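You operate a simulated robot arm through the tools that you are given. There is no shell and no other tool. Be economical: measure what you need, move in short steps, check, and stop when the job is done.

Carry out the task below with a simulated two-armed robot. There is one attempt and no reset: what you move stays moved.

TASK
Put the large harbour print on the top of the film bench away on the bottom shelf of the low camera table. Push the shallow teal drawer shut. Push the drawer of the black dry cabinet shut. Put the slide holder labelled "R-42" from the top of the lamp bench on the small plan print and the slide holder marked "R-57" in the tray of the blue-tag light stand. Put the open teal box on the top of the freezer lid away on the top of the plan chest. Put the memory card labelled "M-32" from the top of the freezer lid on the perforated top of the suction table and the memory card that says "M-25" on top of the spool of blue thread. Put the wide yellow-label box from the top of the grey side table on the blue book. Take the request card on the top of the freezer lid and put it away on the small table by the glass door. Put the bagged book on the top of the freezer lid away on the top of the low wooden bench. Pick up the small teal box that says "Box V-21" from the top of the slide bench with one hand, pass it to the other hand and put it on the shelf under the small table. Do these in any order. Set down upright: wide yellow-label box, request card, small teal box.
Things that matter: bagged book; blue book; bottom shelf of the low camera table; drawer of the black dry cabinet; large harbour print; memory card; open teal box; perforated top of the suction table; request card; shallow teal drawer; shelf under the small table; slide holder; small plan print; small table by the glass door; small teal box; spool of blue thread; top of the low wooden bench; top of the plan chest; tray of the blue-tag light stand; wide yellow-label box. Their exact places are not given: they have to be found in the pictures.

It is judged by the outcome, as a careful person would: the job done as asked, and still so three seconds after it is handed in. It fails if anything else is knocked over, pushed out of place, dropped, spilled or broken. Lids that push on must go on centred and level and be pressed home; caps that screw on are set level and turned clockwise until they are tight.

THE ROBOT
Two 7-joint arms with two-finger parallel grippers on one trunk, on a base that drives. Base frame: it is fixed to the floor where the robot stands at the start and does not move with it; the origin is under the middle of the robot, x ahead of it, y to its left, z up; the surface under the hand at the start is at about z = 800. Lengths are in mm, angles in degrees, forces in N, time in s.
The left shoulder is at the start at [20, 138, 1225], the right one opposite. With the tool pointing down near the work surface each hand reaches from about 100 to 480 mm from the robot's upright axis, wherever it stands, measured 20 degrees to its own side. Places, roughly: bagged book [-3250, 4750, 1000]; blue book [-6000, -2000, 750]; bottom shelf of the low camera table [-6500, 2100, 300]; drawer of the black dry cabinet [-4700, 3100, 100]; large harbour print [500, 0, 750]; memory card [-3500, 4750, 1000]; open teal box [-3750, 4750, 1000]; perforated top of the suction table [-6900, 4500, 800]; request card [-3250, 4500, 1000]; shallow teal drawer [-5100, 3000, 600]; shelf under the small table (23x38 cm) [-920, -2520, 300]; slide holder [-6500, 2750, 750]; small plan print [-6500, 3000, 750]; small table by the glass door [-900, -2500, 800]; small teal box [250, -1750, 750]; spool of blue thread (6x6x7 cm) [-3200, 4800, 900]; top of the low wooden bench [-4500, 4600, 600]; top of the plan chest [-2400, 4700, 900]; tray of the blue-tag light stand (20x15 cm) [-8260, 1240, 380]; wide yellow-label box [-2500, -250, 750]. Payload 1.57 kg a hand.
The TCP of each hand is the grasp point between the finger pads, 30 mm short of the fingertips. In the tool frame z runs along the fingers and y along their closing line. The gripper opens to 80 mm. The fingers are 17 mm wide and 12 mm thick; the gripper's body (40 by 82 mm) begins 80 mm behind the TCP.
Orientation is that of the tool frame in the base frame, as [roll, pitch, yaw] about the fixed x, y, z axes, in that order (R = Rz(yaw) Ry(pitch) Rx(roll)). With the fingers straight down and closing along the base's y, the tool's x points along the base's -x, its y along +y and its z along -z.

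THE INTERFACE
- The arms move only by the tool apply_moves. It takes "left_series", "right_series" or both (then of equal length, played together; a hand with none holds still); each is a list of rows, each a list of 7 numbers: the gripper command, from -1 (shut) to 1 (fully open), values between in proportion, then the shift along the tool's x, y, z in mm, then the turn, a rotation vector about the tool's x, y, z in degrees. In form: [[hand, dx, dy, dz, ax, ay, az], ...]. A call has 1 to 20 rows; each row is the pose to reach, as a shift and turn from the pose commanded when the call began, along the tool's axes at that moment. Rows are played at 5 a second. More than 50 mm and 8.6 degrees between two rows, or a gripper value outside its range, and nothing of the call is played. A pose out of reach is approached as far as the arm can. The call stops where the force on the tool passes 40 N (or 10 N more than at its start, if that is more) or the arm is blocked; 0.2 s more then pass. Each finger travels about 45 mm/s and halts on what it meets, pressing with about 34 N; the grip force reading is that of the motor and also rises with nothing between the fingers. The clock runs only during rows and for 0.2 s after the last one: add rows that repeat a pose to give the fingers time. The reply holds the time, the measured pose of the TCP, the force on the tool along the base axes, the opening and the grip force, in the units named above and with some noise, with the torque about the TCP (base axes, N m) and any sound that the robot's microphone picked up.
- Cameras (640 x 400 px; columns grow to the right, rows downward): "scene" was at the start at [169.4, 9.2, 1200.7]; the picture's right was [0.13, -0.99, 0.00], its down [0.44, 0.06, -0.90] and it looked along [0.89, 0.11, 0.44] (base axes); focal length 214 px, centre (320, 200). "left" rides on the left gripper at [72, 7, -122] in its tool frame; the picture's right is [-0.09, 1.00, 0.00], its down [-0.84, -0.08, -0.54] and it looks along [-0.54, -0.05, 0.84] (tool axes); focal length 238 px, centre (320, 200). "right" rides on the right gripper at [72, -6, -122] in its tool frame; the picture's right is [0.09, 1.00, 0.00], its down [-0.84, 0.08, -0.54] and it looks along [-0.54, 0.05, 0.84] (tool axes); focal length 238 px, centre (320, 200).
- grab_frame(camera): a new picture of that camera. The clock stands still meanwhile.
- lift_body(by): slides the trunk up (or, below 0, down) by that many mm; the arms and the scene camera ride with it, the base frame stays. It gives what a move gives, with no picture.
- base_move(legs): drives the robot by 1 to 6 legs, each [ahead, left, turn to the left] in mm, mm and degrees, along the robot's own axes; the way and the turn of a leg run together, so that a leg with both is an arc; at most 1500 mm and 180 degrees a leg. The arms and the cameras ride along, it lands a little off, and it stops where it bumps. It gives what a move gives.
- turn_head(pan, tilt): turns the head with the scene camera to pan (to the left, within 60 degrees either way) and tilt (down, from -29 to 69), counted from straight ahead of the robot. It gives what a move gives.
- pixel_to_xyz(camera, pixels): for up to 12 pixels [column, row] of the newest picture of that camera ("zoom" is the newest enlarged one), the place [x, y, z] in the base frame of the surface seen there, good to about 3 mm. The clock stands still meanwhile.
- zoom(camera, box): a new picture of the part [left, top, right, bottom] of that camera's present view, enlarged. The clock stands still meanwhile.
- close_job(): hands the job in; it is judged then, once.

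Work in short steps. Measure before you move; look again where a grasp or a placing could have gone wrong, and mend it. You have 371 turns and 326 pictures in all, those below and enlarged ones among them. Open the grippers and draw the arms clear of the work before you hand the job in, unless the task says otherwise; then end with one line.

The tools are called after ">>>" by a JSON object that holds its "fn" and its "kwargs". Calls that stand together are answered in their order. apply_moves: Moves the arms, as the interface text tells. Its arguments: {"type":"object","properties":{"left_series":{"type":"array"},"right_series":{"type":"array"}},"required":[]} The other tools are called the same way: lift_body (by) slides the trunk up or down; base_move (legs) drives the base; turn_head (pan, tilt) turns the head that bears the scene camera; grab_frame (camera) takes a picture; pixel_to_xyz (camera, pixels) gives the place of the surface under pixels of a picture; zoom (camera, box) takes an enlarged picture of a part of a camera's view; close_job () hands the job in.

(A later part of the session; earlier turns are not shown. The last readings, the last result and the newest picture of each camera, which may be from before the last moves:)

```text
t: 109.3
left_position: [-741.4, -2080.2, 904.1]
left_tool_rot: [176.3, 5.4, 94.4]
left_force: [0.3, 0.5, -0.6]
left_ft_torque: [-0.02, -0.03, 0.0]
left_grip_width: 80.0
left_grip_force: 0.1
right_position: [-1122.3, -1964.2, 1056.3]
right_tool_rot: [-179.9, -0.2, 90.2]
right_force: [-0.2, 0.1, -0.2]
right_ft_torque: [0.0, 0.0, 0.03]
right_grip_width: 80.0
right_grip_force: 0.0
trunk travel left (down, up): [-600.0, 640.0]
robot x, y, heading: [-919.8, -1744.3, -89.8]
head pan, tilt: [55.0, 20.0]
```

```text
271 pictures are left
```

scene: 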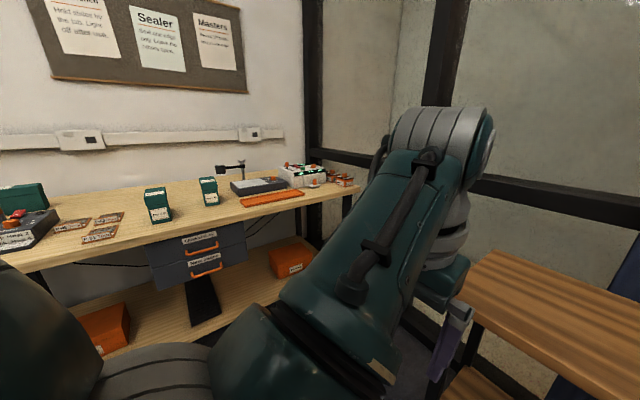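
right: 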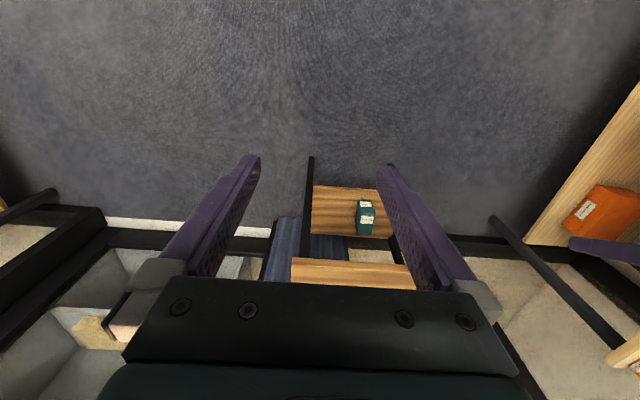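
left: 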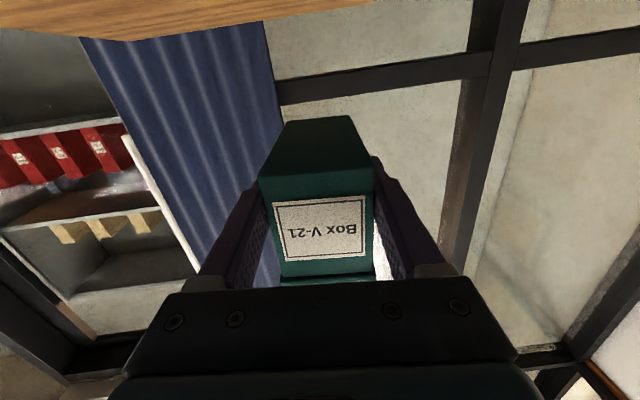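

Same move with smaller rows (head turned right, away from the arm).

>>> {"fn": "turn_head", "kwargs": {"pan": -50, "tilt": 10}}

>>> {"fn": "apply_moves", "kwargs": {"left_series": [[1, -25, 25, 0, 0, 0, 0], [1, -50, 50, -10, 0, 0, 0], [1, -60, 80, -20, 0, 0, 0], [1, -60, 110, -30, 0, 0, 0], [1, -50, 140, -45, 0, 0, 0], [1, -40, 170, -60, 0, 0, 0], [1, -25, 200, -80, 0, 0, 0], [1, -10, 230, -100, 0, 0, 0], [1, 0, 260, -120, 0, 0, 0], [1, 0, 280, -140, 0, 0, 0], [1, 0, 280, -140, 0, 0, 0]]}}

>>> {"fn": "turn_head", "kwargs": {"pan": 55, "tilt": 20}}

>>> {"fn": "grab_frame", "kwargs": {"camera": "scene"}}

```text
t: 111.1
left_position: [-741.6, -2079.8, 904.1]
left_tool_rot: [176.3, 5.4, 94.3]
left_force: [0.6, -0.1, -0.2]
left_ft_torque: [0.0, 0.01, 0.02]
left_grip_width: 80.1
left_grip_force: 0.0
right_position: [-1122.0, -1963.7, 1057.4]
right_tool_rot: [-179.9, -0.1, 90.2]
right_force: [0.0, -0.1, 0.3]
right_ft_torque: [-0.05, 0.0, 0.02]
right_grip_width: 79.9
right_grip_force: 0.0
trunk travel left (down, up): [-600.0, 640.0]
robot x, y, heading: [-921.8, -1744.7, -89.8]
head pan, tilt: [-50.0, 10.0]
```

```text
t: 113.5
left_position: [-475.2, -2044.1, 1057.4]
left_tool_rot: [177.0, 5.2, 94.2]
left_force: [0.3, 0.7, 0.3]
left_ft_torque: [0.02, 0.0, 0.0]
left_grip_width: 80.2
left_grip_force: 0.0
right_position: [-1122.1, -1965.0, 1057.3]
right_tool_rot: [-179.8, -0.3, 90.2]
right_force: [0.5, -0.2, 0.7]
right_ft_torque: [-0.01, 0.0, 0.01]
right_grip_width: 80.1
right_grip_force: 0.1
trunk travel left (down, up): [-600.0, 640.0]
robot x, y, heading: [-917.5, -1741.8, -89.7]
head pan, tilt: [-50.0, 10.0]
```

```text
t: 115.3
left_position: [-475.2, -2045.5, 1056.5]
left_tool_rot: [177.0, 5.1, 94.3]
left_force: [0.2, 0.7, -0.1]
left_ft_torque: [-0.03, -0.03, 0.03]
left_grip_width: 80.1
left_grip_force: 0.2
right_position: [-1122.6, -1964.8, 1055.3]
right_tool_rot: [-179.9, -0.2, 90.3]
right_force: [-0.1, -0.3, 0.7]
right_ft_torque: [-0.01, -0.02, 0.02]
right_grip_width: 80.1
right_grip_force: 0.1
trunk travel left (down, up): [-600.0, 640.0]
robot x, y, heading: [-917.0, -1744.7, -89.8]
head pan, tilt: [55.0, 20.0]
```

```text
270 pictures are left
```

scene: 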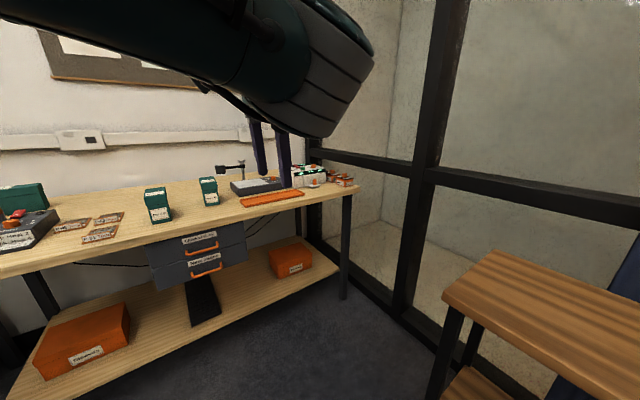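

Elbow is up now. I bring the hand back inward at this height.

>>> {"fn": "turn_head", "kwargs": {"pan": -50, "tilt": 10}}

>>> {"fn": "apply_moves", "kwargs": {"left_series": [[1, 0, -40, 0, 0, 0, 0], [1, 0, -80, 0, 0, 0, 0], [1, 0, -120, 0, 0, 0, 0], [1, 0, -160, 0, 0, 0, 0], [1, 0, -200, 0, 0, 0, 0], [1, 0, -240, 0, 0, 0, 0], [1, 0, -280, 0, 0, 0, 0], [1, 0, -310, 0, 0, 0, 0], [1, 0, -310, 0, 0, 0, 0]]}}

>>> {"fn": "turn_head", "kwargs": {"pan": 0, "tilt": 30}}

>>> {"fn": "grab_frame", "kwargs": {"camera": "scene"}}

```text
t: 117.1
left_position: [-475.7, -2045.8, 1058.9]
left_tool_rot: [177.1, 5.2, 94.2]
left_force: [-0.6, 0.1, 0.4]
left_ft_torque: [0.0, -0.01, -0.02]
left_grip_width: 80.2
left_grip_force: 0.0
right_position: [-1121.4, -1963.9, 1055.7]
right_tool_rot: [-179.9, -0.2, 90.2]
right_force: [0.6, 0.7, 0.0]
right_ft_torque: [0.0, -0.03, 0.03]
right_grip_width: 79.8
right_grip_force: 0.1
trunk travel left (down, up): [-600.0, 640.0]
robot x, y, heading: [-918.6, -1743.2, -89.8]
head pan, tilt: [-50.0, 10.0]
```

```text
t: 119.1
left_position: [-746.2, -2151.3, 968.7]
left_tool_rot: [176.8, 5.5, 94.6]
left_force: [0.0, 0.3, -0.2]
left_ft_torque: [0.0, -0.01, 0.03]
left_grip_width: 80.0
left_grip_force: 0.0
left hand out of reach, approached as far as the arm can: row 4, 5, 6, 7, 8, 9
right_position: [-1122.3, -1964.2, 1057.1]
right_tool_rot: [-179.9, -0.2, 90.3]
right_force: [-0.2, 0.3, 0.6]
right_ft_torque: [-0.02, 0.01, -0.01]
right_grip_width: 80.5
right_grip_force: 0.1
trunk travel left (down, up): [-600.0, 640.0]
robot x, y, heading: [-919.5, -1743.6, -89.4]
head pan, tilt: [-50.0, 10.0]
```

```text
t: 120.3
left_position: [-746.2, -2149.5, 968.5]
left_tool_rot: [176.4, 5.2, 94.5]
left_force: [0.6, 0.0, -0.6]
left_ft_torque: [0.01, 0.0, -0.03]
left_grip_width: 79.7
left_grip_force: 0.0
right_position: [-1121.1, -1963.8, 1057.5]
right_tool_rot: [-179.9, -0.2, 90.1]
right_force: [0.1, -0.6, 0.7]
right_ft_torque: [0.01, -0.03, 0.03]
right_grip_width: 80.1
right_grip_force: 0.0
trunk travel left (down, up): [-600.0, 640.0]
robot x, y, heading: [-921.5, -1740.4, -89.5]
head pan, tilt: [0.0, 30.0]
```

```text
269 pictures are left
```

scene: 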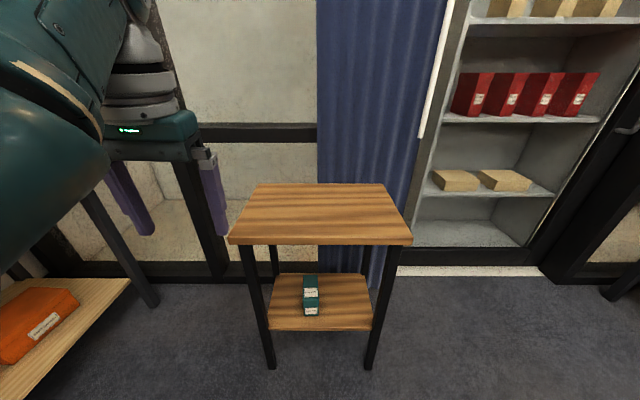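

Still limited on the way inward; I suspect a wrist joint limit. I go back to the side pose and test yaw freedom there.

>>> {"fn": "turn_head", "kwargs": {"pan": -50, "tilt": 10}}

>>> {"fn": "apply_moves", "kwargs": {"left_series": [[1, 0, 40, 0, 0, 0, 0], [1, 20, 80, -20, 0, 0, 0], [1, 40, 120, -40, 0, 0, 0], [1, 60, 160, -60, 0, 0, 0], [1, 80, 200, -80, 0, 0, 0], [1, 100, 240, -88, 0, 0, 0], [1, 100, 275, -88, 0, 0, 0], [1, 100, 275, -88, 0, 0, 0]]}}

>>> {"fn": "apply_moves", "kwargs": {"left_series": [[1, 0, 0, 0, 0, 0, 8], [1, 0, 0, 0, 0, 0, 16], [1, 0, 0, 0, 0, 0, 24], [1, 0, 0, 0, 0, 0, 32], [1, 0, 0, 0, 0, 0, 40], [1, 0, 0, 0, 0, 0, 48], [1, 0, 0, 0, 0, 0, 56], [1, 0, 0, 0, 0, 0, 56]]}}

```text
t: 121.5
left_position: [-746.9, -2150.9, 969.5]
left_tool_rot: [176.6, 5.3, 94.6]
left_force: [0.5, -0.7, 0.2]
left_ft_torque: [0.0, 0.01, -0.01]
left_grip_width: 79.9
left_grip_force: 0.0
right_position: [-1121.9, -1963.7, 1056.4]
right_tool_rot: [-180.0, -0.3, 90.2]
right_force: [1.3, -0.2, -0.3]
right_ft_torque: [-0.01, -0.02, 0.0]
right_grip_width: 80.2
right_grip_force: 0.0
trunk travel left (down, up): [-600.0, 640.0]
robot x, y, heading: [-921.2, -1743.2, -89.6]
head pan, tilt: [-50.0, 10.0]
```

```text
t: 123.3
left_position: [-491.9, -2019.8, 1063.5]
left_tool_rot: [177.0, 5.3, 94.2]
left_force: [-0.2, -0.1, 0.3]
left_ft_torque: [0.03, -0.01, -0.01]
left_grip_width: 79.9
left_grip_force: 0.0
left hand out of reach, approached as far as the arm can: row 2, 3
right_position: [-1122.9, -1963.6, 1055.9]
right_tool_rot: [-179.9, -0.3, 90.2]
right_force: [-0.5, 0.0, -0.6]
right_ft_torque: [0.02, -0.04, 0.0]
right_grip_width: 79.9
right_grip_force: 0.0
trunk travel left (down, up): [-600.0, 640.0]
robot x, y, heading: [-918.6, -1742.3, -89.6]
head pan, tilt: [-50.0, 10.0]
```

```text
t: 125.1
left_position: [-491.9, -2020.3, 1061.6]
left_tool_rot: [173.9, 0.3, 38.2]
left_force: [0.0, -0.1, -0.6]
left_ft_torque: [0.01, 0.03, -0.03]
left_grip_width: 79.7
left_grip_force: 0.0
right_position: [-1122.8, -1964.2, 1056.1]
right_tool_rot: [-179.9, -0.2, 90.3]
right_force: [0.0, -0.3, 0.2]
right_ft_torque: [0.0, 0.0, 0.0]
right_grip_width: 79.9
right_grip_force: 0.1
trunk travel left (down, up): [-600.0, 640.0]
robot x, y, heading: [-918.0, -1744.9, -89.9]
head pan, tilt: [-50.0, 10.0]
```

Yaw is free that way. I move inward with this yaw to see if the reach limit disappears.

>>> {"fn": "apply_moves", "kwargs": {"left_series": [[1, -30, -23, 0, 0, 0, 0], [1, -60, -46, 0, 0, 0, 0], [1, -90, -70, 0, 0, 0, 0], [1, -120, -93, 0, 0, 0, 0], [1, -150, -116, 0, 0, 0, 0], [1, -180, -140, 0, 0, 0, 0], [1, -210, -163, 0, 0, 0, 0], [1, -236, -185, 0, 0, 0, 0], [1, -236, -185, 0, 0, 0, 0]]}}

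>>> {"fn": "grab_frame", "kwargs": {"camera": "left"}}

```text
t: 127.1
left_position: [-648.5, -2117.7, 998.2]
left_tool_rot: [173.9, 0.3, 38.2]
left_force: [0.0, -0.5, 0.8]
left_ft_torque: [0.02, 0.01, 0.01]
left_grip_width: 80.0
left_grip_force: 0.0
left hand out of reach, approached as far as the arm can: row 3, 4, 5, 6, 7, 8, 9
right_position: [-1120.7, -1963.7, 1056.6]
right_tool_rot: [-179.8, -0.2, 90.3]
right_force: [0.3, 0.2, 1.0]
right_ft_torque: [-0.01, -0.02, -0.02]
right_grip_width: 79.9
right_grip_force: 0.0
trunk travel left (down, up): [-600.0, 640.0]
robot x, y, heading: [-919.3, -1745.4, -89.6]
head pan, tilt: [-50.0, 10.0]
```

```text
268 pictures are left
```

left: 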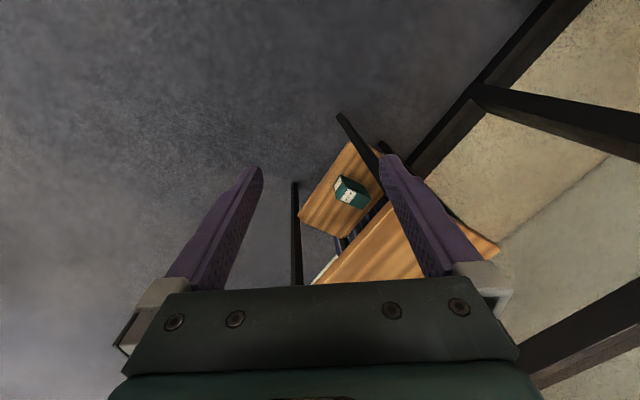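

Not yaw. I try going low (z≈850) at the side before coming inward, restoring yaw.

>>> {"fn": "apply_moves", "kwargs": {"left_series": [[1, 20, 20, 30, 0, 0, -8], [1, 40, 40, 60, 0, 0, -16], [1, 60, 60, 90, 0, 0, -24], [1, 80, 60, 120, 0, 0, -32], [1, 100, 60, 150, 0, 0, -40], [1, 120, 60, 170, 0, 0, -48], [1, 130, 60, 190, 0, 0, -56], [1, 130, 60, 190, 0, 0, -56]]}}

>>> {"fn": "turn_head", "kwargs": {"pan": 55, "tilt": 30}}

>>> {"fn": "grab_frame", "kwargs": {"camera": "scene"}}

```text
t: 128.9
left_position: [-498.9, -2098.8, 818.4]
left_tool_rot: [177.1, 5.3, 94.3]
left_force: [-0.7, 0.8, 0.7]
left_ft_torque: [0.0, 0.04, -0.04]
left_grip_width: 80.0
left_grip_force: 0.1
right_position: [-1122.7, -1963.2, 1057.6]
right_tool_rot: [-179.9, -0.3, 90.1]
right_force: [0.4, -0.5, 0.8]
right_ft_torque: [0.0, -0.02, -0.01]
right_grip_width: 80.2
right_grip_force: 0.1
trunk travel left (down, up): [-600.0, 640.0]
robot x, y, heading: [-921.0, -1745.8, -89.7]
head pan, tilt: [-50.0, 10.0]
```

```text
t: 130.7
left_position: [-499.0, -2100.5, 817.6]
left_tool_rot: [177.0, 5.2, 94.2]
left_force: [-0.4, -0.1, -0.2]
left_ft_torque: [-0.02, -0.01, 0.03]
left_grip_width: 79.9
left_grip_force: 0.0
right_position: [-1121.7, -1964.0, 1057.3]
right_tool_rot: [-180.0, -0.3, 90.3]
right_force: [-0.2, 0.7, 0.4]
right_ft_torque: [-0.03, 0.0, 0.0]
right_grip_width: 79.7
right_grip_force: 0.0
trunk travel left (down, up): [-600.0, 640.0]
robot x, y, heading: [-919.6, -1743.3, -89.7]
head pan, tilt: [55.0, 30.0]
```

```text
267 pictures are left
```

scene: 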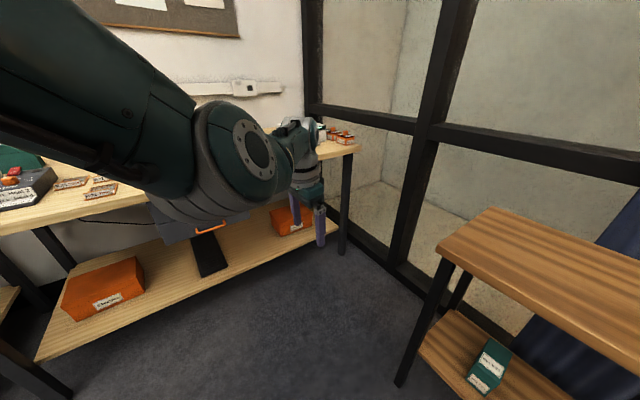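

Now at the side, low. I move inward at this height.

>>> {"fn": "turn_head", "kwargs": {"pan": -50, "tilt": 10}}

>>> {"fn": "apply_moves", "kwargs": {"left_series": [[1, 0, -40, 0, 0, 0, 0], [1, 0, -80, 0, 0, 0, 0], [1, 0, -120, 0, 0, 0, 0], [1, 10, -160, 0, 0, 0, 0], [1, 20, -200, 0, 0, 0, 0], [1, 30, -240, 0, 0, 0, 0], [1, 50, -280, 0, 0, 0, 0], [1, 70, -300, 0, 0, 0, 0], [1, 70, -300, 0, 0, 0, 0]]}}

>>> {"fn": "turn_head", "kwargs": {"pan": 45, "tilt": 30}}

>>> {"fn": "grab_frame", "kwargs": {"camera": "scene"}}

```text
t: 132.5
left_position: [-499.8, -2099.0, 817.0]
left_tool_rot: [177.0, 5.2, 94.1]
left_force: [-0.1, -0.2, -0.3]
left_ft_torque: [0.02, 0.03, -0.02]
left_grip_width: 80.1
left_grip_force: 0.0
right_position: [-1122.1, -1964.6, 1055.5]
right_tool_rot: [-179.9, -0.2, 90.3]
right_force: [-0.1, 0.5, 0.1]
right_ft_torque: [-0.03, -0.03, 0.03]
right_grip_width: 80.0
right_grip_force: 0.1
trunk travel left (down, up): [-600.0, 640.0]
robot x, y, heading: [-916.9, -1744.7, -89.5]
head pan, tilt: [-50.0, 10.0]
```

```text
t: 134.7
left_position: [-747.6, -2059.1, 791.7]
left_tool_rot: [170.3, 6.3, 94.8]
left_force: [0.9, -0.2, 0.0]
left_ft_torque: [0.02, -0.01, -0.01]
left_grip_width: 80.0
left_grip_force: 0.0
right_position: [-1122.0, -1963.7, 1055.9]
right_tool_rot: [-179.9, 0.0, 90.2]
right_force: [0.4, 0.5, -0.5]
right_ft_torque: [0.0, -0.02, 0.0]
right_grip_width: 80.1
right_grip_force: 0.0
trunk travel left (down, up): [-600.0, 640.0]
robot x, y, heading: [-919.7, -1743.9, -89.9]
head pan, tilt: [-50.0, 10.0]
stopped in row 9 (left hand): the arm was blocked; the commanded pose is now the measured one
```

```text
t: 136.4
left_position: [-748.0, -2058.8, 792.7]
left_tool_rot: [170.5, 6.4, 94.7]
left_force: [0.4, 0.1, 0.2]
left_ft_torque: [0.02, 0.01, 0.0]
left_grip_width: 79.9
left_grip_force: 0.0
right_position: [-1122.6, -1964.1, 1055.5]
right_tool_rot: [-179.9, -0.3, 90.3]
right_force: [0.7, 0.0, -0.2]
right_ft_torque: [0.02, 0.04, -0.03]
right_grip_width: 79.9
right_grip_force: 0.2
trunk travel left (down, up): [-600.0, 640.0]
robot x, y, heading: [-920.5, -1743.2, -89.7]
head pan, tilt: [45.0, 30.0]
```

```text
266 pictures are left
```

scene: 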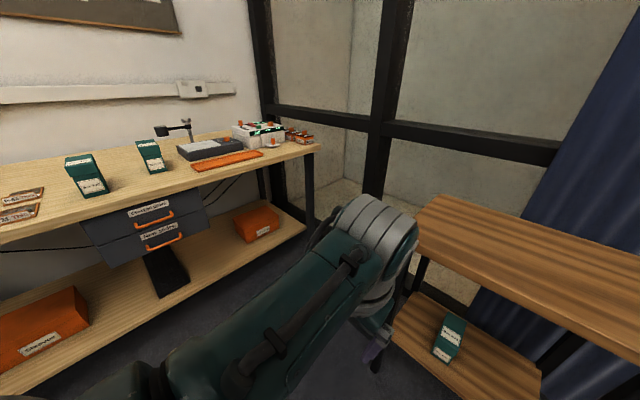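

The elbow hangs low. To force it outward I turn the left hand so that the fingers point to the right (+90° about tool x), with the forearm coming from the left.

>>> {"fn": "turn_head", "kwargs": {"pan": -50, "tilt": 10}}

>>> {"fn": "apply_moves", "kwargs": {"left_series": [[1, -10, 10, -10, 8, 0, 0], [1, -20, 20, -20, 16, 0, 0], [1, -30, 30, -30, 24, 0, 0], [1, -40, 30, -40, 32, 0, 0], [1, -50, 30, -50, 40, 0, 0], [1, -60, 30, -60, 48, 0, 0], [1, -60, 30, -70, 56, 0, 0], [1, -60, 30, -80, 64, 0, 0], [1, -60, 30, -90, 72, 0, 0], [1, -60, 30, -100, 80, 0, 0], [1, -60, 30, -100, 88, 0, 0], [1, -60, 30, -100, 88, 0, 0]]}}

>>> {"fn": "turn_head", "kwargs": {"pan": 45, "tilt": 20}}

>>> {"fn": "grab_frame", "kwargs": {"camera": "scene"}}

```text
t: 138.2
left_position: [-748.7, -2058.8, 791.4]
left_tool_rot: [170.5, 6.3, 94.8]
left_force: [-0.3, 0.6, -1.6]
left_ft_torque: [0.01, -0.01, -0.01]
left_grip_width: 80.0
left_grip_force: 0.1
right_position: [-1120.6, -1964.2, 1056.8]
right_tool_rot: [-179.8, -0.1, 90.2]
right_force: [0.0, -0.7, 0.2]
right_ft_torque: [0.0, 0.02, 0.0]
right_grip_width: 80.1
right_grip_force: 0.0
trunk travel left (down, up): [-600.0, 640.0]
robot x, y, heading: [-920.8, -1745.6, -89.7]
head pan, tilt: [-50.0, 10.0]
```

```text
t: 140.8
left_position: [-736.2, -2097.2, 903.7]
left_tool_rot: [-100.7, 6.4, 94.9]
left_force: [-1.3, -1.3, -0.6]
left_ft_torque: [0.0, 0.05, -0.02]
left_grip_width: 80.2
left_grip_force: 0.1
left hand out of reach, approached as far as the arm can: row 11, 12
right_position: [-1122.4, -1963.8, 1056.1]
right_tool_rot: [-179.9, -0.2, 90.2]
right_force: [0.0, 0.7, -0.1]
right_ft_torque: [-0.04, 0.01, -0.01]
right_grip_width: 79.9
right_grip_force: 0.0
trunk travel left (down, up): [-600.0, 640.0]
robot x, y, heading: [-919.4, -1741.1, -89.4]
head pan, tilt: [-50.0, 10.0]
```

```text
t: 142.5
left_position: [-736.9, -2097.1, 905.0]
left_tool_rot: [-100.8, 6.1, 94.7]
left_force: [0.3, -0.4, 0.4]
left_ft_torque: [0.02, 0.01, 0.02]
left_grip_width: 79.9
left_grip_force: 0.1
right_position: [-1122.2, -1964.0, 1057.3]
right_tool_rot: [-179.9, -0.2, 90.3]
right_force: [-0.7, -0.5, -1.1]
right_ft_torque: [0.0, 0.02, 0.0]
right_grip_width: 80.1
right_grip_force: 0.0
trunk travel left (down, up): [-600.0, 640.0]
robot x, y, heading: [-921.8, -1745.5, -90.0]
head pan, tilt: [45.0, 20.0]
```

```text
265 pictures are left
```

scene: 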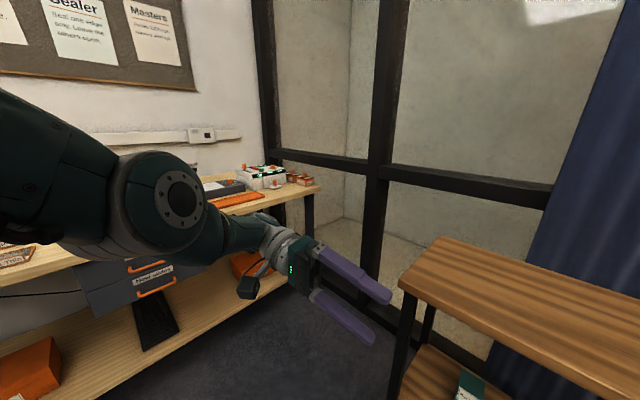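

Elbow is out to the left now. I rotate the fingers back down while raising the hand and moving inward.

>>> {"fn": "turn_head", "kwargs": {"pan": -50, "tilt": 10}}

>>> {"fn": "apply_moves", "kwargs": {"left_series": [[1, 0, -10, 0, -8, 0, 0], [1, 0, -20, 0, -16, 0, 0], [1, 0, -30, 0, -24, 0, 0], [1, 0, -40, 10, -32, 0, 0], [1, 0, -50, 20, -40, 0, 0], [1, 0, -60, 30, -48, 0, 0], [1, 10, -70, 40, -56, 0, 0], [1, 20, -80, 50, -64, 0, 0], [1, 30, -90, 50, -72, 0, 0], [1, 40, -100, 50, -79, 0, 0], [1, 40, -100, 50, -79, 0, 0]]}}

>>> {"fn": "turn_head", "kwargs": {"pan": 45, "tilt": 20}}

>>> {"fn": "grab_frame", "kwargs": {"camera": "scene"}}

```text
t: 144.2
left_position: [-737.5, -2097.4, 904.8]
left_tool_rot: [-100.8, 6.2, 94.8]
left_force: [0.2, -0.8, -0.1]
left_ft_torque: [0.0, 0.0, -0.04]
left_grip_width: 80.0
left_grip_force: 0.1
right_position: [-1121.5, -1965.3, 1056.1]
right_tool_rot: [-180.0, -0.2, 90.2]
right_force: [-0.2, 0.2, -0.3]
right_ft_torque: [0.02, -0.03, -0.06]
right_grip_width: 80.0
right_grip_force: 0.0
trunk travel left (down, up): [-600.0, 640.0]
robot x, y, heading: [-916.6, -1740.5, -89.7]
head pan, tilt: [-50.0, 10.0]
```

```text
t: 146.6
left_position: [-807.0, -2054.9, 988.2]
left_tool_rot: [-179.8, 6.2, 94.8]
left_force: [1.1, -0.9, 0.3]
left_ft_torque: [0.02, -0.02, -0.03]
left_grip_width: 79.7
left_grip_force: 0.0
right_position: [-1121.9, -1963.7, 1056.5]
right_tool_rot: [-179.9, -0.2, 90.1]
right_force: [-0.7, -0.2, -0.4]
right_ft_torque: [-0.01, 0.01, 0.0]
right_grip_width: 80.0
right_grip_force: 0.0
trunk travel left (down, up): [-600.0, 640.0]
robot x, y, heading: [-917.6, -1740.1, -90.0]
head pan, tilt: [-50.0, 10.0]
```

```text
t: 148.3
left_position: [-808.9, -2053.1, 988.9]
left_tool_rot: [-179.8, 6.2, 94.7]
left_force: [0.6, -0.9, 1.0]
left_ft_torque: [-0.02, -0.02, -0.01]
left_grip_width: 79.8
left_grip_force: 0.1
right_position: [-1122.6, -1964.9, 1057.2]
right_tool_rot: [-179.9, -0.3, 90.2]
right_force: [-0.3, -0.1, 0.3]
right_ft_torque: [0.0, 0.01, 0.01]
right_grip_width: 80.1
right_grip_force: 0.1
trunk travel left (down, up): [-600.0, 640.0]
robot x, y, heading: [-920.1, -1744.1, -89.4]
head pan, tilt: [45.0, 20.0]
```

```text
264 pictures are left
```

scene: 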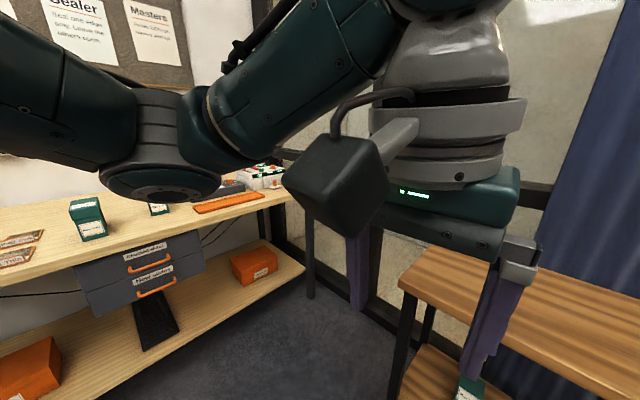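

The left arm is back in a natural shape. I straighten the hand and raise it to travel height.

>>> {"fn": "apply_moves", "kwargs": {"left_series": [[1, 0, 10, -35, 0, 6, 4.5], [1, 20, 20, -70, 0, 6, 4.5], [1, 40, 20, -75, 0, 6, 4.5], [1, 40, 20, -75, 0, 6, 4.5]]}}

>>> {"fn": "lift_body", "kwargs": {"by": 100}}

>>> {"fn": "base_move", "kwargs": {"legs": [[0, 0, 90], [550, 0, 0], [0, 1500, 0], [0, 130, 0]]}}

>>> {"fn": "turn_head", "kwargs": {"pan": 0, "tilt": 40}}

>>> {"fn": "grab_frame", "kwargs": {"camera": "scene"}}

```text
t: 149.3
left_position: [-791.6, -2003.8, 1059.0]
left_tool_rot: [179.9, 0.2, 90.2]
left_force: [1.1, 0.0, -0.1]
left_ft_torque: [-0.01, 0.0, -0.02]
left_grip_width: 80.2
left_grip_force: 0.0
right_position: [-1121.3, -1963.7, 1057.2]
right_tool_rot: [-179.9, -0.3, 90.1]
right_force: [-0.3, 0.2, -0.3]
right_ft_torque: [0.0, -0.01, -0.01]
right_grip_width: 80.2
right_grip_force: 0.0
trunk travel left (down, up): [-600.0, 640.0]
robot x, y, heading: [-917.8, -1742.5, -89.8]
head pan, tilt: [45.0, 20.0]
```

```text
t: 150.6
left_position: [-793.6, -2004.3, 1159.6]
left_tool_rot: [179.9, 0.3, 90.2]
left_force: [0.3, 0.5, -0.5]
left_ft_torque: [0.02, -0.01, -0.01]
left_grip_width: 80.1
left_grip_force: 0.1
right_position: [-1122.1, -1963.9, 1156.7]
right_tool_rot: [-179.9, -0.2, 90.3]
right_force: [0.4, 0.2, -0.5]
right_ft_torque: [-0.04, 0.01, 0.0]
right_grip_width: 79.8
right_grip_force: 0.1
trunk travel left (down, up): [-700.0, 540.0]
robot x, y, heading: [-918.8, -1741.9, -89.6]
head pan, tilt: [45.0, 20.0]
```

```text
t: 165.5
left_position: [-100.7, 3.7, 1158.1]
left_tool_rot: [180.0, 0.2, 179.6]
left_force: [-0.8, 0.2, -0.6]
left_ft_torque: [0.02, -0.02, -0.02]
left_grip_width: 80.1
left_grip_force: 0.0
right_position: [-144.4, -323.7, 1155.8]
right_tool_rot: [-179.9, -0.2, 179.6]
right_force: [0.2, -0.6, -0.4]
right_ft_torque: [0.04, 0.02, 0.0]
right_grip_width: 80.3
right_grip_force: 0.1
trunk travel left (down, up): [-700.0, 540.0]
robot x, y, heading: [-361.2, -123.0, -0.4]
head pan, tilt: [45.0, 20.0]
```

```text
t: 166.6
left_position: [-100.1, 4.5, 1158.4]
left_tool_rot: [179.9, 0.2, 179.6]
left_force: [-0.8, -0.1, 0.0]
left_ft_torque: [0.02, -0.04, 0.02]
left_grip_width: 79.9
left_grip_force: 0.1
right_position: [-143.9, -326.0, 1157.7]
right_tool_rot: [-179.9, -0.2, 179.5]
right_force: [0.6, 0.2, -0.8]
right_ft_torque: [-0.01, 0.04, 0.0]
right_grip_width: 80.0
right_grip_force: 0.0
trunk travel left (down, up): [-700.0, 540.0]
robot x, y, heading: [-361.5, -120.5, -0.4]
head pan, tilt: [0.0, 40.0]
```

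```text
263 pictures are left
```

scene: 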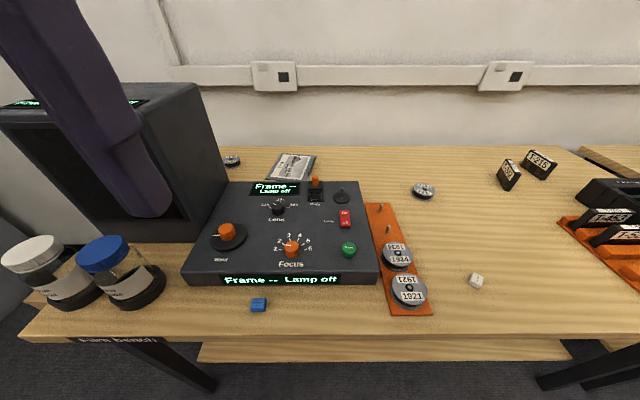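

I drive up to the bench at y ≈ −90 with the trunk still raised.

>>> {"fn": "base_move", "kwargs": {"legs": [[372, 33, 0.4]]}}

>>> {"fn": "grab_frame", "kwargs": {"camera": "scene"}}

```text
t: 169.0
left_position: [269.7, 39.9, 1158.4]
left_tool_rot: [179.9, 0.2, -179.7]
left_force: [-0.4, -0.6, 0.2]
left_ft_torque: [0.01, -0.02, -0.03]
left_grip_width: 80.0
left_grip_force: 0.1
right_position: [229.6, -290.8, 1156.7]
right_tool_rot: [-179.9, -0.2, -179.9]
right_force: [0.2, -0.6, 0.5]
right_ft_torque: [-0.01, 0.0, 0.0]
right_grip_width: 79.9
right_grip_force: 0.0
trunk travel left (down, up): [-700.0, 540.0]
robot x, y, heading: [8.1, -87.0, 0.4]
head pan, tilt: [0.0, 40.0]
```

```text
262 pictures are left
```

scene: 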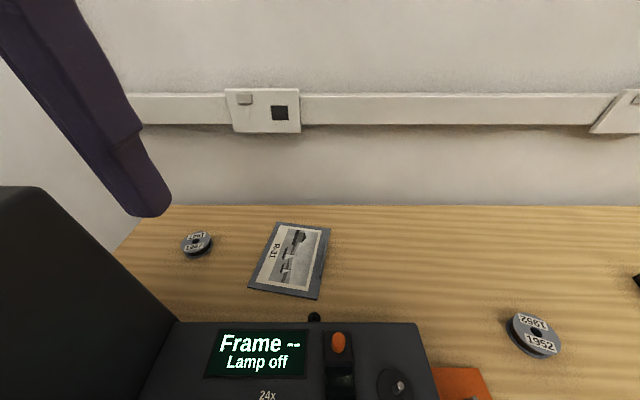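

I lower the trunk and bring the right hand above the tab with a 10° yaw.

>>> {"fn": "lift_body", "kwargs": {"by": -100}}

>>> {"fn": "apply_moves", "kwargs": {"right_series": [[1, -30, 24, 0, 0, 0, 3], [1, -60, 48, 0, 0, 0, 6], [1, -90, 72, 0, 0, 0, 9], [1, -120, 96, 0, 0, 0, 10.4], [1, -150, 120, 20, 0, 0, 10.4], [1, -180, 145, 40, 0, 0, 10.4], [1, -210, 170, 60, 0, 0, 10.4], [1, -240, 195, 90, 0, 0, 10.4], [1, -240, 195, 127, 0, 0, 10.4], [1, -240, 195, 127, 0, 0, 10.4]]}}

>>> {"fn": "grab_frame", "kwargs": {"camera": "right"}}

```text
t: 170.3
left_position: [271.4, 39.9, 1059.2]
left_tool_rot: [180.0, 0.2, -179.8]
left_force: [1.0, 0.8, 0.6]
left_ft_torque: [0.02, 0.01, 0.01]
left_grip_width: 80.0
left_grip_force: 0.1
right_position: [232.3, -290.8, 1055.9]
right_tool_rot: [-179.9, -0.2, -180.0]
right_force: [-0.5, 0.0, 0.4]
right_ft_torque: [-0.01, 0.0, 0.01]
right_grip_width: 79.9
right_grip_force: 0.2
trunk travel left (down, up): [-600.0, 640.0]
robot x, y, heading: [7.5, -89.3, 0.5]
head pan, tilt: [0.0, 40.0]
```

```text
t: 172.5
left_position: [271.2, 39.1, 1058.6]
left_tool_rot: [180.0, 0.2, -179.9]
left_force: [-1.5, -0.3, -0.6]
left_ft_torque: [0.0, 0.02, 0.02]
left_grip_width: 80.1
left_grip_force: 0.1
right_position: [446.7, -99.9, 940.8]
right_tool_rot: [-179.8, -0.1, 169.7]
right_force: [0.2, -0.3, 0.2]
right_ft_torque: [-0.02, 0.0, -0.01]
right_grip_width: 80.1
right_grip_force: 0.0
right hand out of reach, approached as far as the arm can: row 8, 9, 10
trunk travel left (down, up): [-600.0, 640.0]
robot x, y, heading: [8.0, -88.0, 0.1]
head pan, tilt: [0.0, 40.0]
```

```text
261 pictures are left
```

right: 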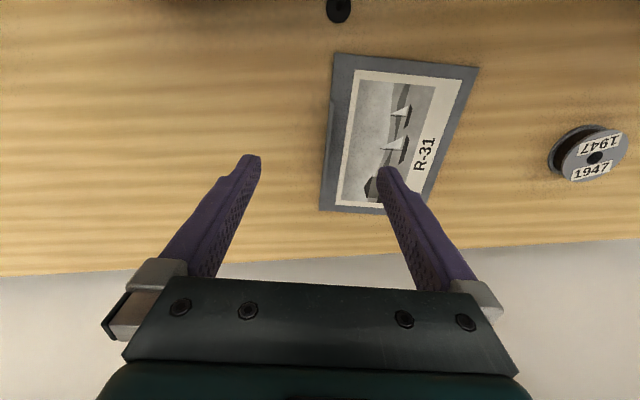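

The reach ends at x≈447. I inch the base 40 mm ahead.

>>> {"fn": "base_move", "kwargs": {"legs": [[40, 0, 0]]}}

>>> {"fn": "grab_frame", "kwargs": {"camera": "right"}}

```text
t: 173.4
left_position: [311.2, 38.8, 1059.3]
left_tool_rot: [179.9, 0.1, -179.7]
left_force: [-0.2, 0.6, 0.5]
left_ft_torque: [0.0, 0.02, 0.03]
left_grip_width: 80.3
left_grip_force: 0.0
right_position: [486.2, -100.2, 941.3]
right_tool_rot: [-179.9, -0.2, 169.7]
right_force: [-1.1, -0.2, 0.3]
right_ft_torque: [0.0, 0.04, 0.01]
right_grip_width: 80.1
right_grip_force: 0.0
trunk travel left (down, up): [-600.0, 640.0]
robot x, y, heading: [47.5, -86.1, -0.2]
head pan, tilt: [0.0, 40.0]
```

```text
260 pictures are left
```

right: 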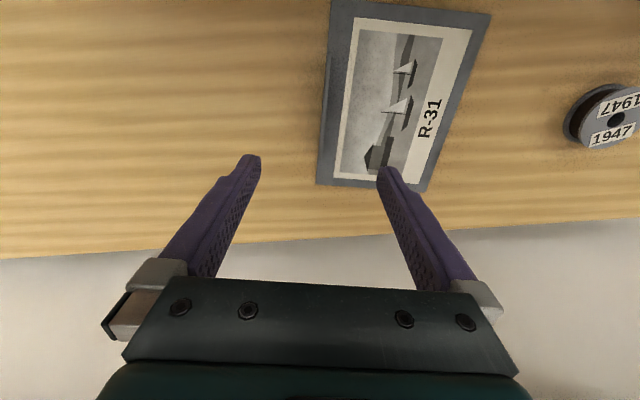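

I measure the tab in this right-camera view.

>>> {"fn": "zoom", "kwargs": {"camera": "right", "box": [300, 0, 440, 200]}}

```text
2.00 times, centred on (370, 100) of right
```

zoom: 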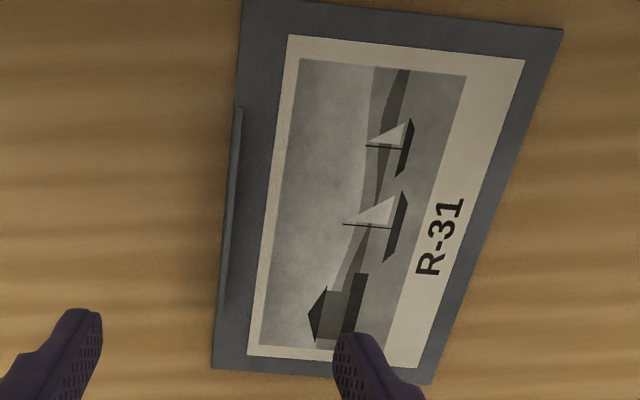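

>>> {"fn": "pixel_to_xyz", "kwargs": {"camera": "zoom", "pixels": [[240, 112], [230, 200], [223, 280], [220, 312], [216, 366], [236, 110], [350, 200]]}}

```text
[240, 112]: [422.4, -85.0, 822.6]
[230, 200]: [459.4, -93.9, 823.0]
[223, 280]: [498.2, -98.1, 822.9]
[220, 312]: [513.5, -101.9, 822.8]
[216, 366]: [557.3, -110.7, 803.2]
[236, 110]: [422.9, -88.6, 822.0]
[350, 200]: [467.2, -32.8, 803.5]
```

TCP is right above the tab's far half. I descend 60 mm first and check.

>>> {"fn": "apply_moves", "kwargs": {"right_series": [[1, 0, 1, 30, 0, 0, 0], [1, 0, 1, 60, 0, 0, 0], [1, 0, 1, 60, 0, 0, 0]]}}

>>> {"fn": "grab_frame", "kwargs": {"camera": "right"}}

```text
t: 174.2
left_position: [311.5, 39.9, 1059.1]
left_tool_rot: [179.8, 0.1, -179.7]
left_force: [0.4, 0.0, -0.2]
left_ft_torque: [0.02, 0.04, 0.0]
left_grip_width: 79.8
left_grip_force: 0.0
right_position: [473.8, -105.4, 885.0]
right_tool_rot: [-179.8, -0.2, 169.8]
right_force: [0.8, -0.1, -0.2]
right_ft_torque: [0.02, 0.01, -0.02]
right_grip_width: 80.1
right_grip_force: 0.1
right hand out of reach, approached as far as the arm can: row 1, 2, 3
trunk travel left (down, up): [-600.0, 640.0]
robot x, y, heading: [50.1, -86.4, 0.3]
head pan, tilt: [0.0, 40.0]
```

```text
258 pictures are left
```

right: 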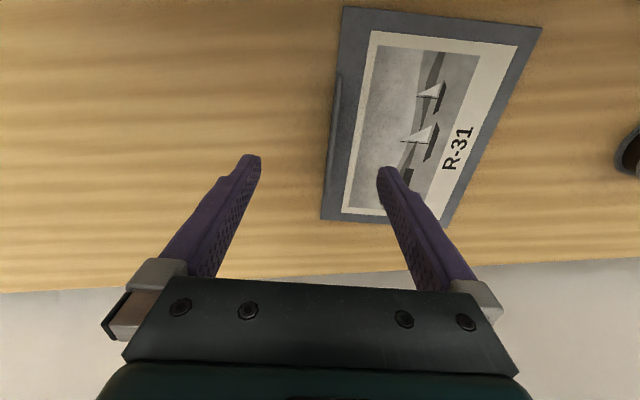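

Reach is short because the tab is too far inward for the right arm. I raise the right hand, tuck the left hand inward, and shift the base 90 mm left (close to the starting pose, known to be clear).

>>> {"fn": "apply_moves", "kwargs": {"right_series": [[1, 10, 0, -30, 0, 0, 0], [1, 20, 0, -60, 0, 0, 0], [1, 20, 0, -60, 0, 0, 0]], "left_series": [[1, 0, -22, -5, 0, 0, 0], [1, 0, -45, -10, 0, 0, 0], [1, 0, -68, -15, 0, 0, 0]]}}

>>> {"fn": "base_move", "kwargs": {"legs": [[0, 90, 0]]}}

>>> {"fn": "grab_frame", "kwargs": {"camera": "left"}}

```text
t: 175.0
left_position: [311.3, -28.7, 1073.0]
left_tool_rot: [-179.9, 0.2, -179.8]
left_force: [-1.0, -0.4, -0.9]
left_ft_torque: [0.01, -0.05, -0.01]
left_grip_width: 79.8
left_grip_force: 0.1
right_position: [481.2, -91.9, 940.9]
right_tool_rot: [180.0, -0.4, 169.6]
right_force: [0.4, 0.1, -0.8]
right_ft_torque: [0.04, 0.0, 0.01]
right_grip_width: 79.9
right_grip_force: 0.1
right hand out of reach, approached as far as the arm can: row 1, 2, 3
trunk travel left (down, up): [-600.0, 640.0]
robot x, y, heading: [47.9, -89.4, 0.2]
head pan, tilt: [0.0, 40.0]
```

```text
t: 176.1
left_position: [310.5, 61.7, 1073.6]
left_tool_rot: [179.9, 0.3, -179.7]
left_force: [-0.1, 0.6, 0.0]
left_ft_torque: [0.0, 0.0, 0.01]
left_grip_width: 80.1
left_grip_force: 0.1
right_position: [480.8, -3.2, 940.4]
right_tool_rot: [-180.0, -0.2, 169.7]
right_force: [0.8, -0.3, -0.8]
right_ft_torque: [0.0, 0.01, -0.02]
right_grip_width: 80.0
right_grip_force: 0.1
trunk travel left (down, up): [-600.0, 640.0]
robot x, y, heading: [47.8, 5.5, 0.2]
head pan, tilt: [0.0, 40.0]
```

```text
257 pictures are left
```

left: 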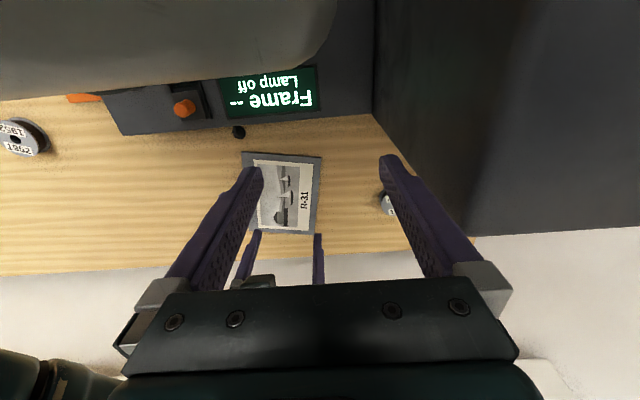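

I move the right hand to y≈−98 above the tab, then lower to 885.

>>> {"fn": "apply_moves", "kwargs": {"right_series": [[1, -6, -30, 0, 0, 0, 0], [1, -12, -60, 0, 0, 0, 0], [1, -20, -92, 0, 0, 0, 0], [1, -20, -92, 28, 0, 0, 0], [1, -20, -92, 55, 0, 0, 0], [1, -20, -92, 55, 0, 0, 0]]}}

>>> {"fn": "grab_frame", "kwargs": {"camera": "right"}}

```text
t: 177.5
left_position: [310.5, 61.9, 1073.6]
left_tool_rot: [179.9, 0.2, -179.8]
left_force: [-0.4, -1.2, -0.1]
left_ft_torque: [-0.01, 0.02, 0.0]
left_grip_width: 80.0
left_grip_force: 0.1
right_position: [498.0, -94.0, 881.3]
right_tool_rot: [-179.9, -0.3, 169.7]
right_force: [0.0, 0.2, -0.1]
right_ft_torque: [0.01, 0.0, -0.03]
right_grip_width: 79.9
right_grip_force: 0.0
right hand out of reach, approached as far as the arm can: row 1, 2, 3, 4, 5, 6
trunk travel left (down, up): [-600.0, 640.0]
robot x, y, heading: [47.3, 5.0, 0.0]
head pan, tilt: [0.0, 40.0]
```

```text
256 pictures are left
```

right: 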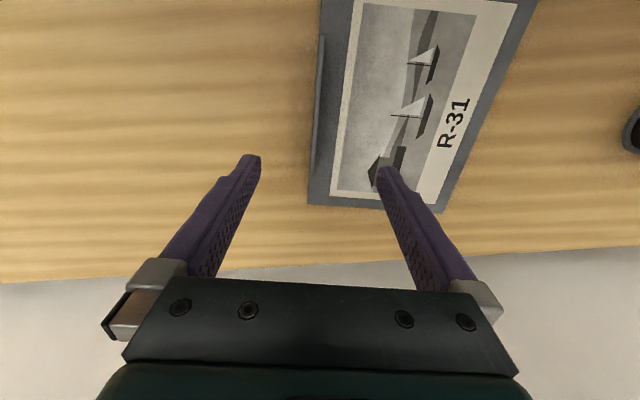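

Now reaching enough; I correct back a little to get inside the reachable zone.

>>> {"fn": "apply_moves", "kwargs": {"right_series": [[1, 12, -3, 0, 0, 0, 0], [1, 25, -3, 0, 0, 0, 0], [1, 25, -3, 0, 0, 0, 0]]}}

```text
t: 178.3
left_position: [310.1, 61.5, 1073.6]
left_tool_rot: [180.0, 0.3, -179.7]
left_force: [-0.3, 0.7, -1.1]
left_ft_torque: [0.0, 0.03, 0.01]
left_grip_width: 80.2
left_grip_force: 0.0
right_position: [493.9, -87.9, 874.0]
right_tool_rot: [-179.8, -0.3, 169.7]
right_force: [0.2, 0.6, -0.5]
right_ft_torque: [0.0, 0.0, 0.02]
right_grip_width: 80.0
right_grip_force: 0.2
right hand out of reach, approached as far as the arm can: row 1, 2, 3
trunk travel left (down, up): [-600.0, 640.0]
robot x, y, heading: [47.7, 4.3, 0.3]
head pan, tilt: [0.0, 40.0]
```

>>> {"fn": "apply_moves", "kwargs": {"right_series": [[1, 15, -6, 0, 0, 0, 0], [1, 25, -10, 0, 0, 0, 0], [1, 25, -10, 0, 0, 0, 0]]}}

```text
t: 179.1
left_position: [310.5, 62.2, 1073.3]
left_tool_rot: [179.8, 0.2, -179.8]
left_force: [0.0, 0.0, -0.5]
left_ft_torque: [-0.03, 0.02, 0.01]
left_grip_width: 79.9
left_grip_force: 0.0
right_position: [492.7, -87.9, 871.0]
right_tool_rot: [-179.7, -0.3, 169.9]
right_force: [1.1, 0.0, 0.2]
right_ft_torque: [-0.01, -0.01, 0.0]
right_grip_width: 80.1
right_grip_force: 0.1
right hand out of reach, approached as far as the arm can: row 1, 2, 3
trunk travel left (down, up): [-600.0, 640.0]
robot x, y, heading: [49.9, 4.4, 0.1]
head pan, tilt: [0.0, 40.0]
```

>>> {"fn": "apply_moves", "kwargs": {"right_series": [[1, 20, -6, 0, 0, 0, 0], [1, 40, -12, 0, 0, 0, 0], [1, 40, -12, 0, 0, 0, 0]]}}

```text
t: 179.9
left_position: [311.1, 63.7, 1073.5]
left_tool_rot: [179.9, 0.2, -179.8]
left_force: [0.4, -0.1, -0.2]
left_ft_torque: [-0.01, -0.03, 0.01]
left_grip_width: 80.1
left_grip_force: 0.0
right_position: [489.5, -85.3, 864.8]
right_tool_rot: [-179.8, -0.3, 169.9]
right_force: [0.9, 0.7, -0.2]
right_ft_torque: [0.01, -0.02, 0.02]
right_grip_width: 79.8
right_grip_force: 0.0
right hand out of reach, approached as far as the arm can: row 1, 2, 3
trunk travel left (down, up): [-600.0, 640.0]
robot x, y, heading: [47.4, 2.4, 0.1]
head pan, tilt: [0.0, 40.0]
```

The arm is stuck stretched straight. I command it up and back to leave the singular pose.

>>> {"fn": "apply_moves", "kwargs": {"right_series": [[1, 20, 0, -30, 0, 0, 0], [1, 40, 0, -60, 0, 0, 0], [1, 40, 0, -90, 0, 0, 0], [1, 40, 0, -90, 0, 0, 0]]}}

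```text
t: 180.9
left_position: [310.4, 61.9, 1072.4]
left_tool_rot: [179.8, 0.2, -179.7]
left_force: [0.2, 0.1, 0.5]
left_ft_torque: [0.02, 0.0, -0.01]
left_grip_width: 79.9
left_grip_force: 0.0
right_position: [505.4, -63.6, 949.0]
right_tool_rot: [-179.7, -0.3, 169.8]
right_force: [0.0, 0.1, -0.5]
right_ft_torque: [0.0, 0.01, -0.02]
right_grip_width: 79.8
right_grip_force: 0.0
right hand out of reach, approached as far as the arm can: row 1, 2, 3, 4
trunk travel left (down, up): [-600.0, 640.0]
robot x, y, heading: [48.8, -0.3, 0.3]
head pan, tilt: [0.0, 40.0]
```

>>> {"fn": "apply_moves", "kwargs": {"right_series": [[1, 0, 0, -10, 0, -8, 0], [1, 0, 0, -20, 0, -16, 0], [1, 0, 0, -30, 0, -24, 0], [1, 0, 0, -30, 0, -32, 0], [1, 0, 0, -30, 0, -32, 0]]}}

```text
t: 182.1
left_position: [310.6, 62.9, 1074.5]
left_tool_rot: [179.9, 0.3, -179.8]
left_force: [-0.2, -0.9, 0.0]
left_ft_torque: [0.03, 0.02, 0.01]
left_grip_width: 80.1
left_grip_force: 0.1
right_position: [590.6, -25.4, 962.8]
right_tool_rot: [-179.9, 31.9, 169.8]
right_force: [-0.6, -0.4, -0.1]
right_ft_torque: [0.01, -0.03, -0.02]
right_grip_width: 79.7
right_grip_force: 0.0
right hand out of reach, approached as far as the arm can: row 1, 2, 3, 4, 5
trunk travel left (down, up): [-600.0, 640.0]
robot x, y, heading: [47.2, 5.3, 0.2]
head pan, tilt: [0.0, 40.0]
```

>>> {"fn": "apply_moves", "kwargs": {"right_series": [[1, 10, 0, -10, 0, 8, 0], [1, 20, 0, -20, 0, 16, 0], [1, 30, 0, -30, 0, 24, 0], [1, 40, 0, -30, 0, 32, 0], [1, 40, 0, -30, 0, 40, 0], [1, 40, 0, -30, 0, 48, 0], [1, 40, 0, -30, 0, 56, 0], [1, 40, 0, -30, 0, 56, 0]]}}

>>> {"fn": "grab_frame", "kwargs": {"camera": "left"}}

```text
t: 183.9
left_position: [310.0, 62.7, 1073.7]
left_tool_rot: [179.9, 0.2, -179.8]
left_force: [-0.7, 0.2, 0.1]
left_ft_torque: [-0.02, 0.01, -0.01]
left_grip_width: 79.9
left_grip_force: 0.2
right_position: [429.7, -73.6, 972.3]
right_tool_rot: [-179.9, -24.4, 169.8]
right_force: [-0.7, -0.2, -0.3]
right_ft_torque: [-0.02, 0.01, 0.02]
right_grip_width: 80.3
right_grip_force: 0.1
right hand out of reach, approached as far as the arm can: row 1, 2, 3, 4, 5, 6, 7, 8
trunk travel left (down, up): [-600.0, 640.0]
robot x, y, heading: [52.1, 1.2, 0.1]
head pan, tilt: [0.0, 40.0]
```

```text
255 pictures are left
```

left: 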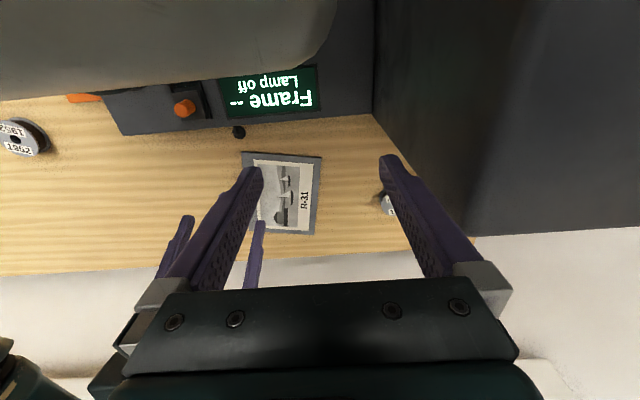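

I look at the right arm's shape.

>>> {"fn": "turn_head", "kwargs": {"pan": -45, "tilt": 15}}

>>> {"fn": "grab_frame", "kwargs": {"camera": "scene"}}

```text
t: 185.0
left_position: [310.4, 61.6, 1072.6]
left_tool_rot: [179.9, 0.1, -179.9]
left_force: [0.2, -0.2, 1.0]
left_ft_torque: [0.0, -0.03, 0.0]
left_grip_width: 79.9
left_grip_force: 0.1
right_position: [430.5, -73.7, 972.9]
right_tool_rot: [-179.8, -24.2, 169.6]
right_force: [0.0, -0.3, 0.0]
right_ft_torque: [0.0, 0.03, -0.04]
right_grip_width: 80.2
right_grip_force: 0.0
trunk travel left (down, up): [-600.0, 640.0]
robot x, y, heading: [49.5, 3.5, -0.1]
head pan, tilt: [-45.0, 15.0]
```

```text
254 pictures are left
```

scene: 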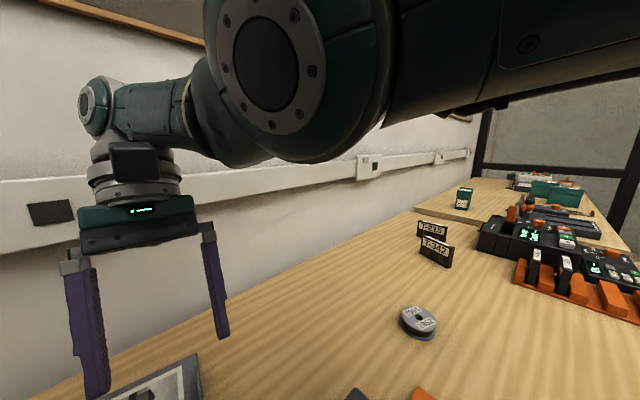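

The right elbow has swung inward beside the head. I bring the hand out to the right and level it, to let the elbow return outward.

>>> {"fn": "turn_head", "kwargs": {"pan": 30, "tilt": 10}}

>>> {"fn": "apply_moves", "kwargs": {"right_series": [[1, 0, -25, 0, 0, -8, -2], [1, 0, -50, -5, 0, -16, -5], [1, 0, -80, -10, 0, -24, -8], [1, 0, -120, -10, 0, -24, -10], [1, 0, -160, -10, 0, -24, -10], [1, 0, -200, -10, 0, -24, -10], [1, 0, -200, -10, 0, -24, -10]]}}

>>> {"fn": "turn_head", "kwargs": {"pan": -45, "tilt": 15}}

>>> {"fn": "grab_frame", "kwargs": {"camera": "scene"}}

```text
t: 186.5
left_position: [310.0, 63.4, 1073.4]
left_tool_rot: [179.9, 0.2, -179.8]
left_force: [0.1, 0.2, 0.0]
left_ft_torque: [0.0, -0.01, -0.04]
left_grip_width: 79.9
left_grip_force: 0.0
right_position: [429.6, -73.2, 973.2]
right_tool_rot: [-179.8, -24.1, 169.7]
right_force: [0.2, -0.7, 0.4]
right_ft_torque: [0.03, -0.01, 0.0]
right_grip_width: 79.8
right_grip_force: 0.1
trunk travel left (down, up): [-600.0, 640.0]
robot x, y, heading: [46.9, 2.2, 0.4]
head pan, tilt: [30.0, 10.0]
```

```text
t: 188.1
left_position: [310.6, 62.5, 1074.0]
left_tool_rot: [180.0, 0.1, -179.8]
left_force: [0.2, 0.1, -0.1]
left_ft_torque: [-0.01, 0.01, -0.01]
left_grip_width: 79.8
left_grip_force: 0.1
right_position: [395.4, -270.9, 982.6]
right_tool_rot: [177.9, 0.0, 179.5]
right_force: [-0.2, 0.6, 0.3]
right_ft_torque: [0.04, 0.0, 0.02]
right_grip_width: 80.3
right_grip_force: 0.1
right hand out of reach, approached as far as the arm can: row 1
trunk travel left (down, up): [-600.0, 640.0]
robot x, y, heading: [48.7, 1.6, -0.0]
head pan, tilt: [30.0, 10.0]
```

```text
t: 189.6
left_position: [310.9, 61.9, 1073.6]
left_tool_rot: [-179.9, 0.2, -179.8]
left_force: [-0.3, -0.1, -0.1]
left_ft_torque: [0.0, 0.02, -0.01]
left_grip_width: 80.1
left_grip_force: 0.1
right_position: [395.4, -270.2, 981.0]
right_tool_rot: [178.1, 0.0, 179.5]
right_force: [-0.1, -0.4, -1.0]
right_ft_torque: [0.02, -0.02, -0.05]
right_grip_width: 80.0
right_grip_force: 0.1
trunk travel left (down, up): [-600.0, 640.0]
robot x, y, heading: [44.4, 3.5, -0.1]
head pan, tilt: [-45.0, 15.0]
```

```text
253 pictures are left
```

scene: 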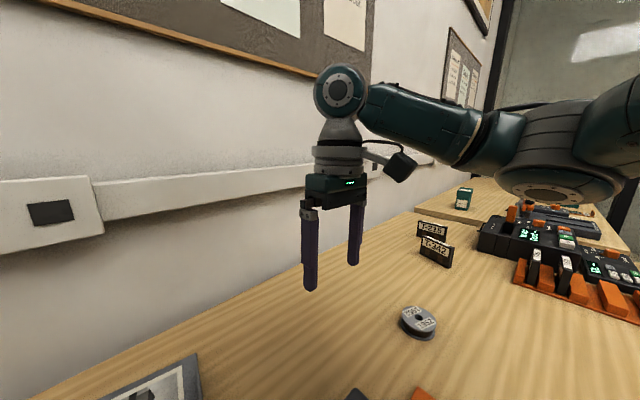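

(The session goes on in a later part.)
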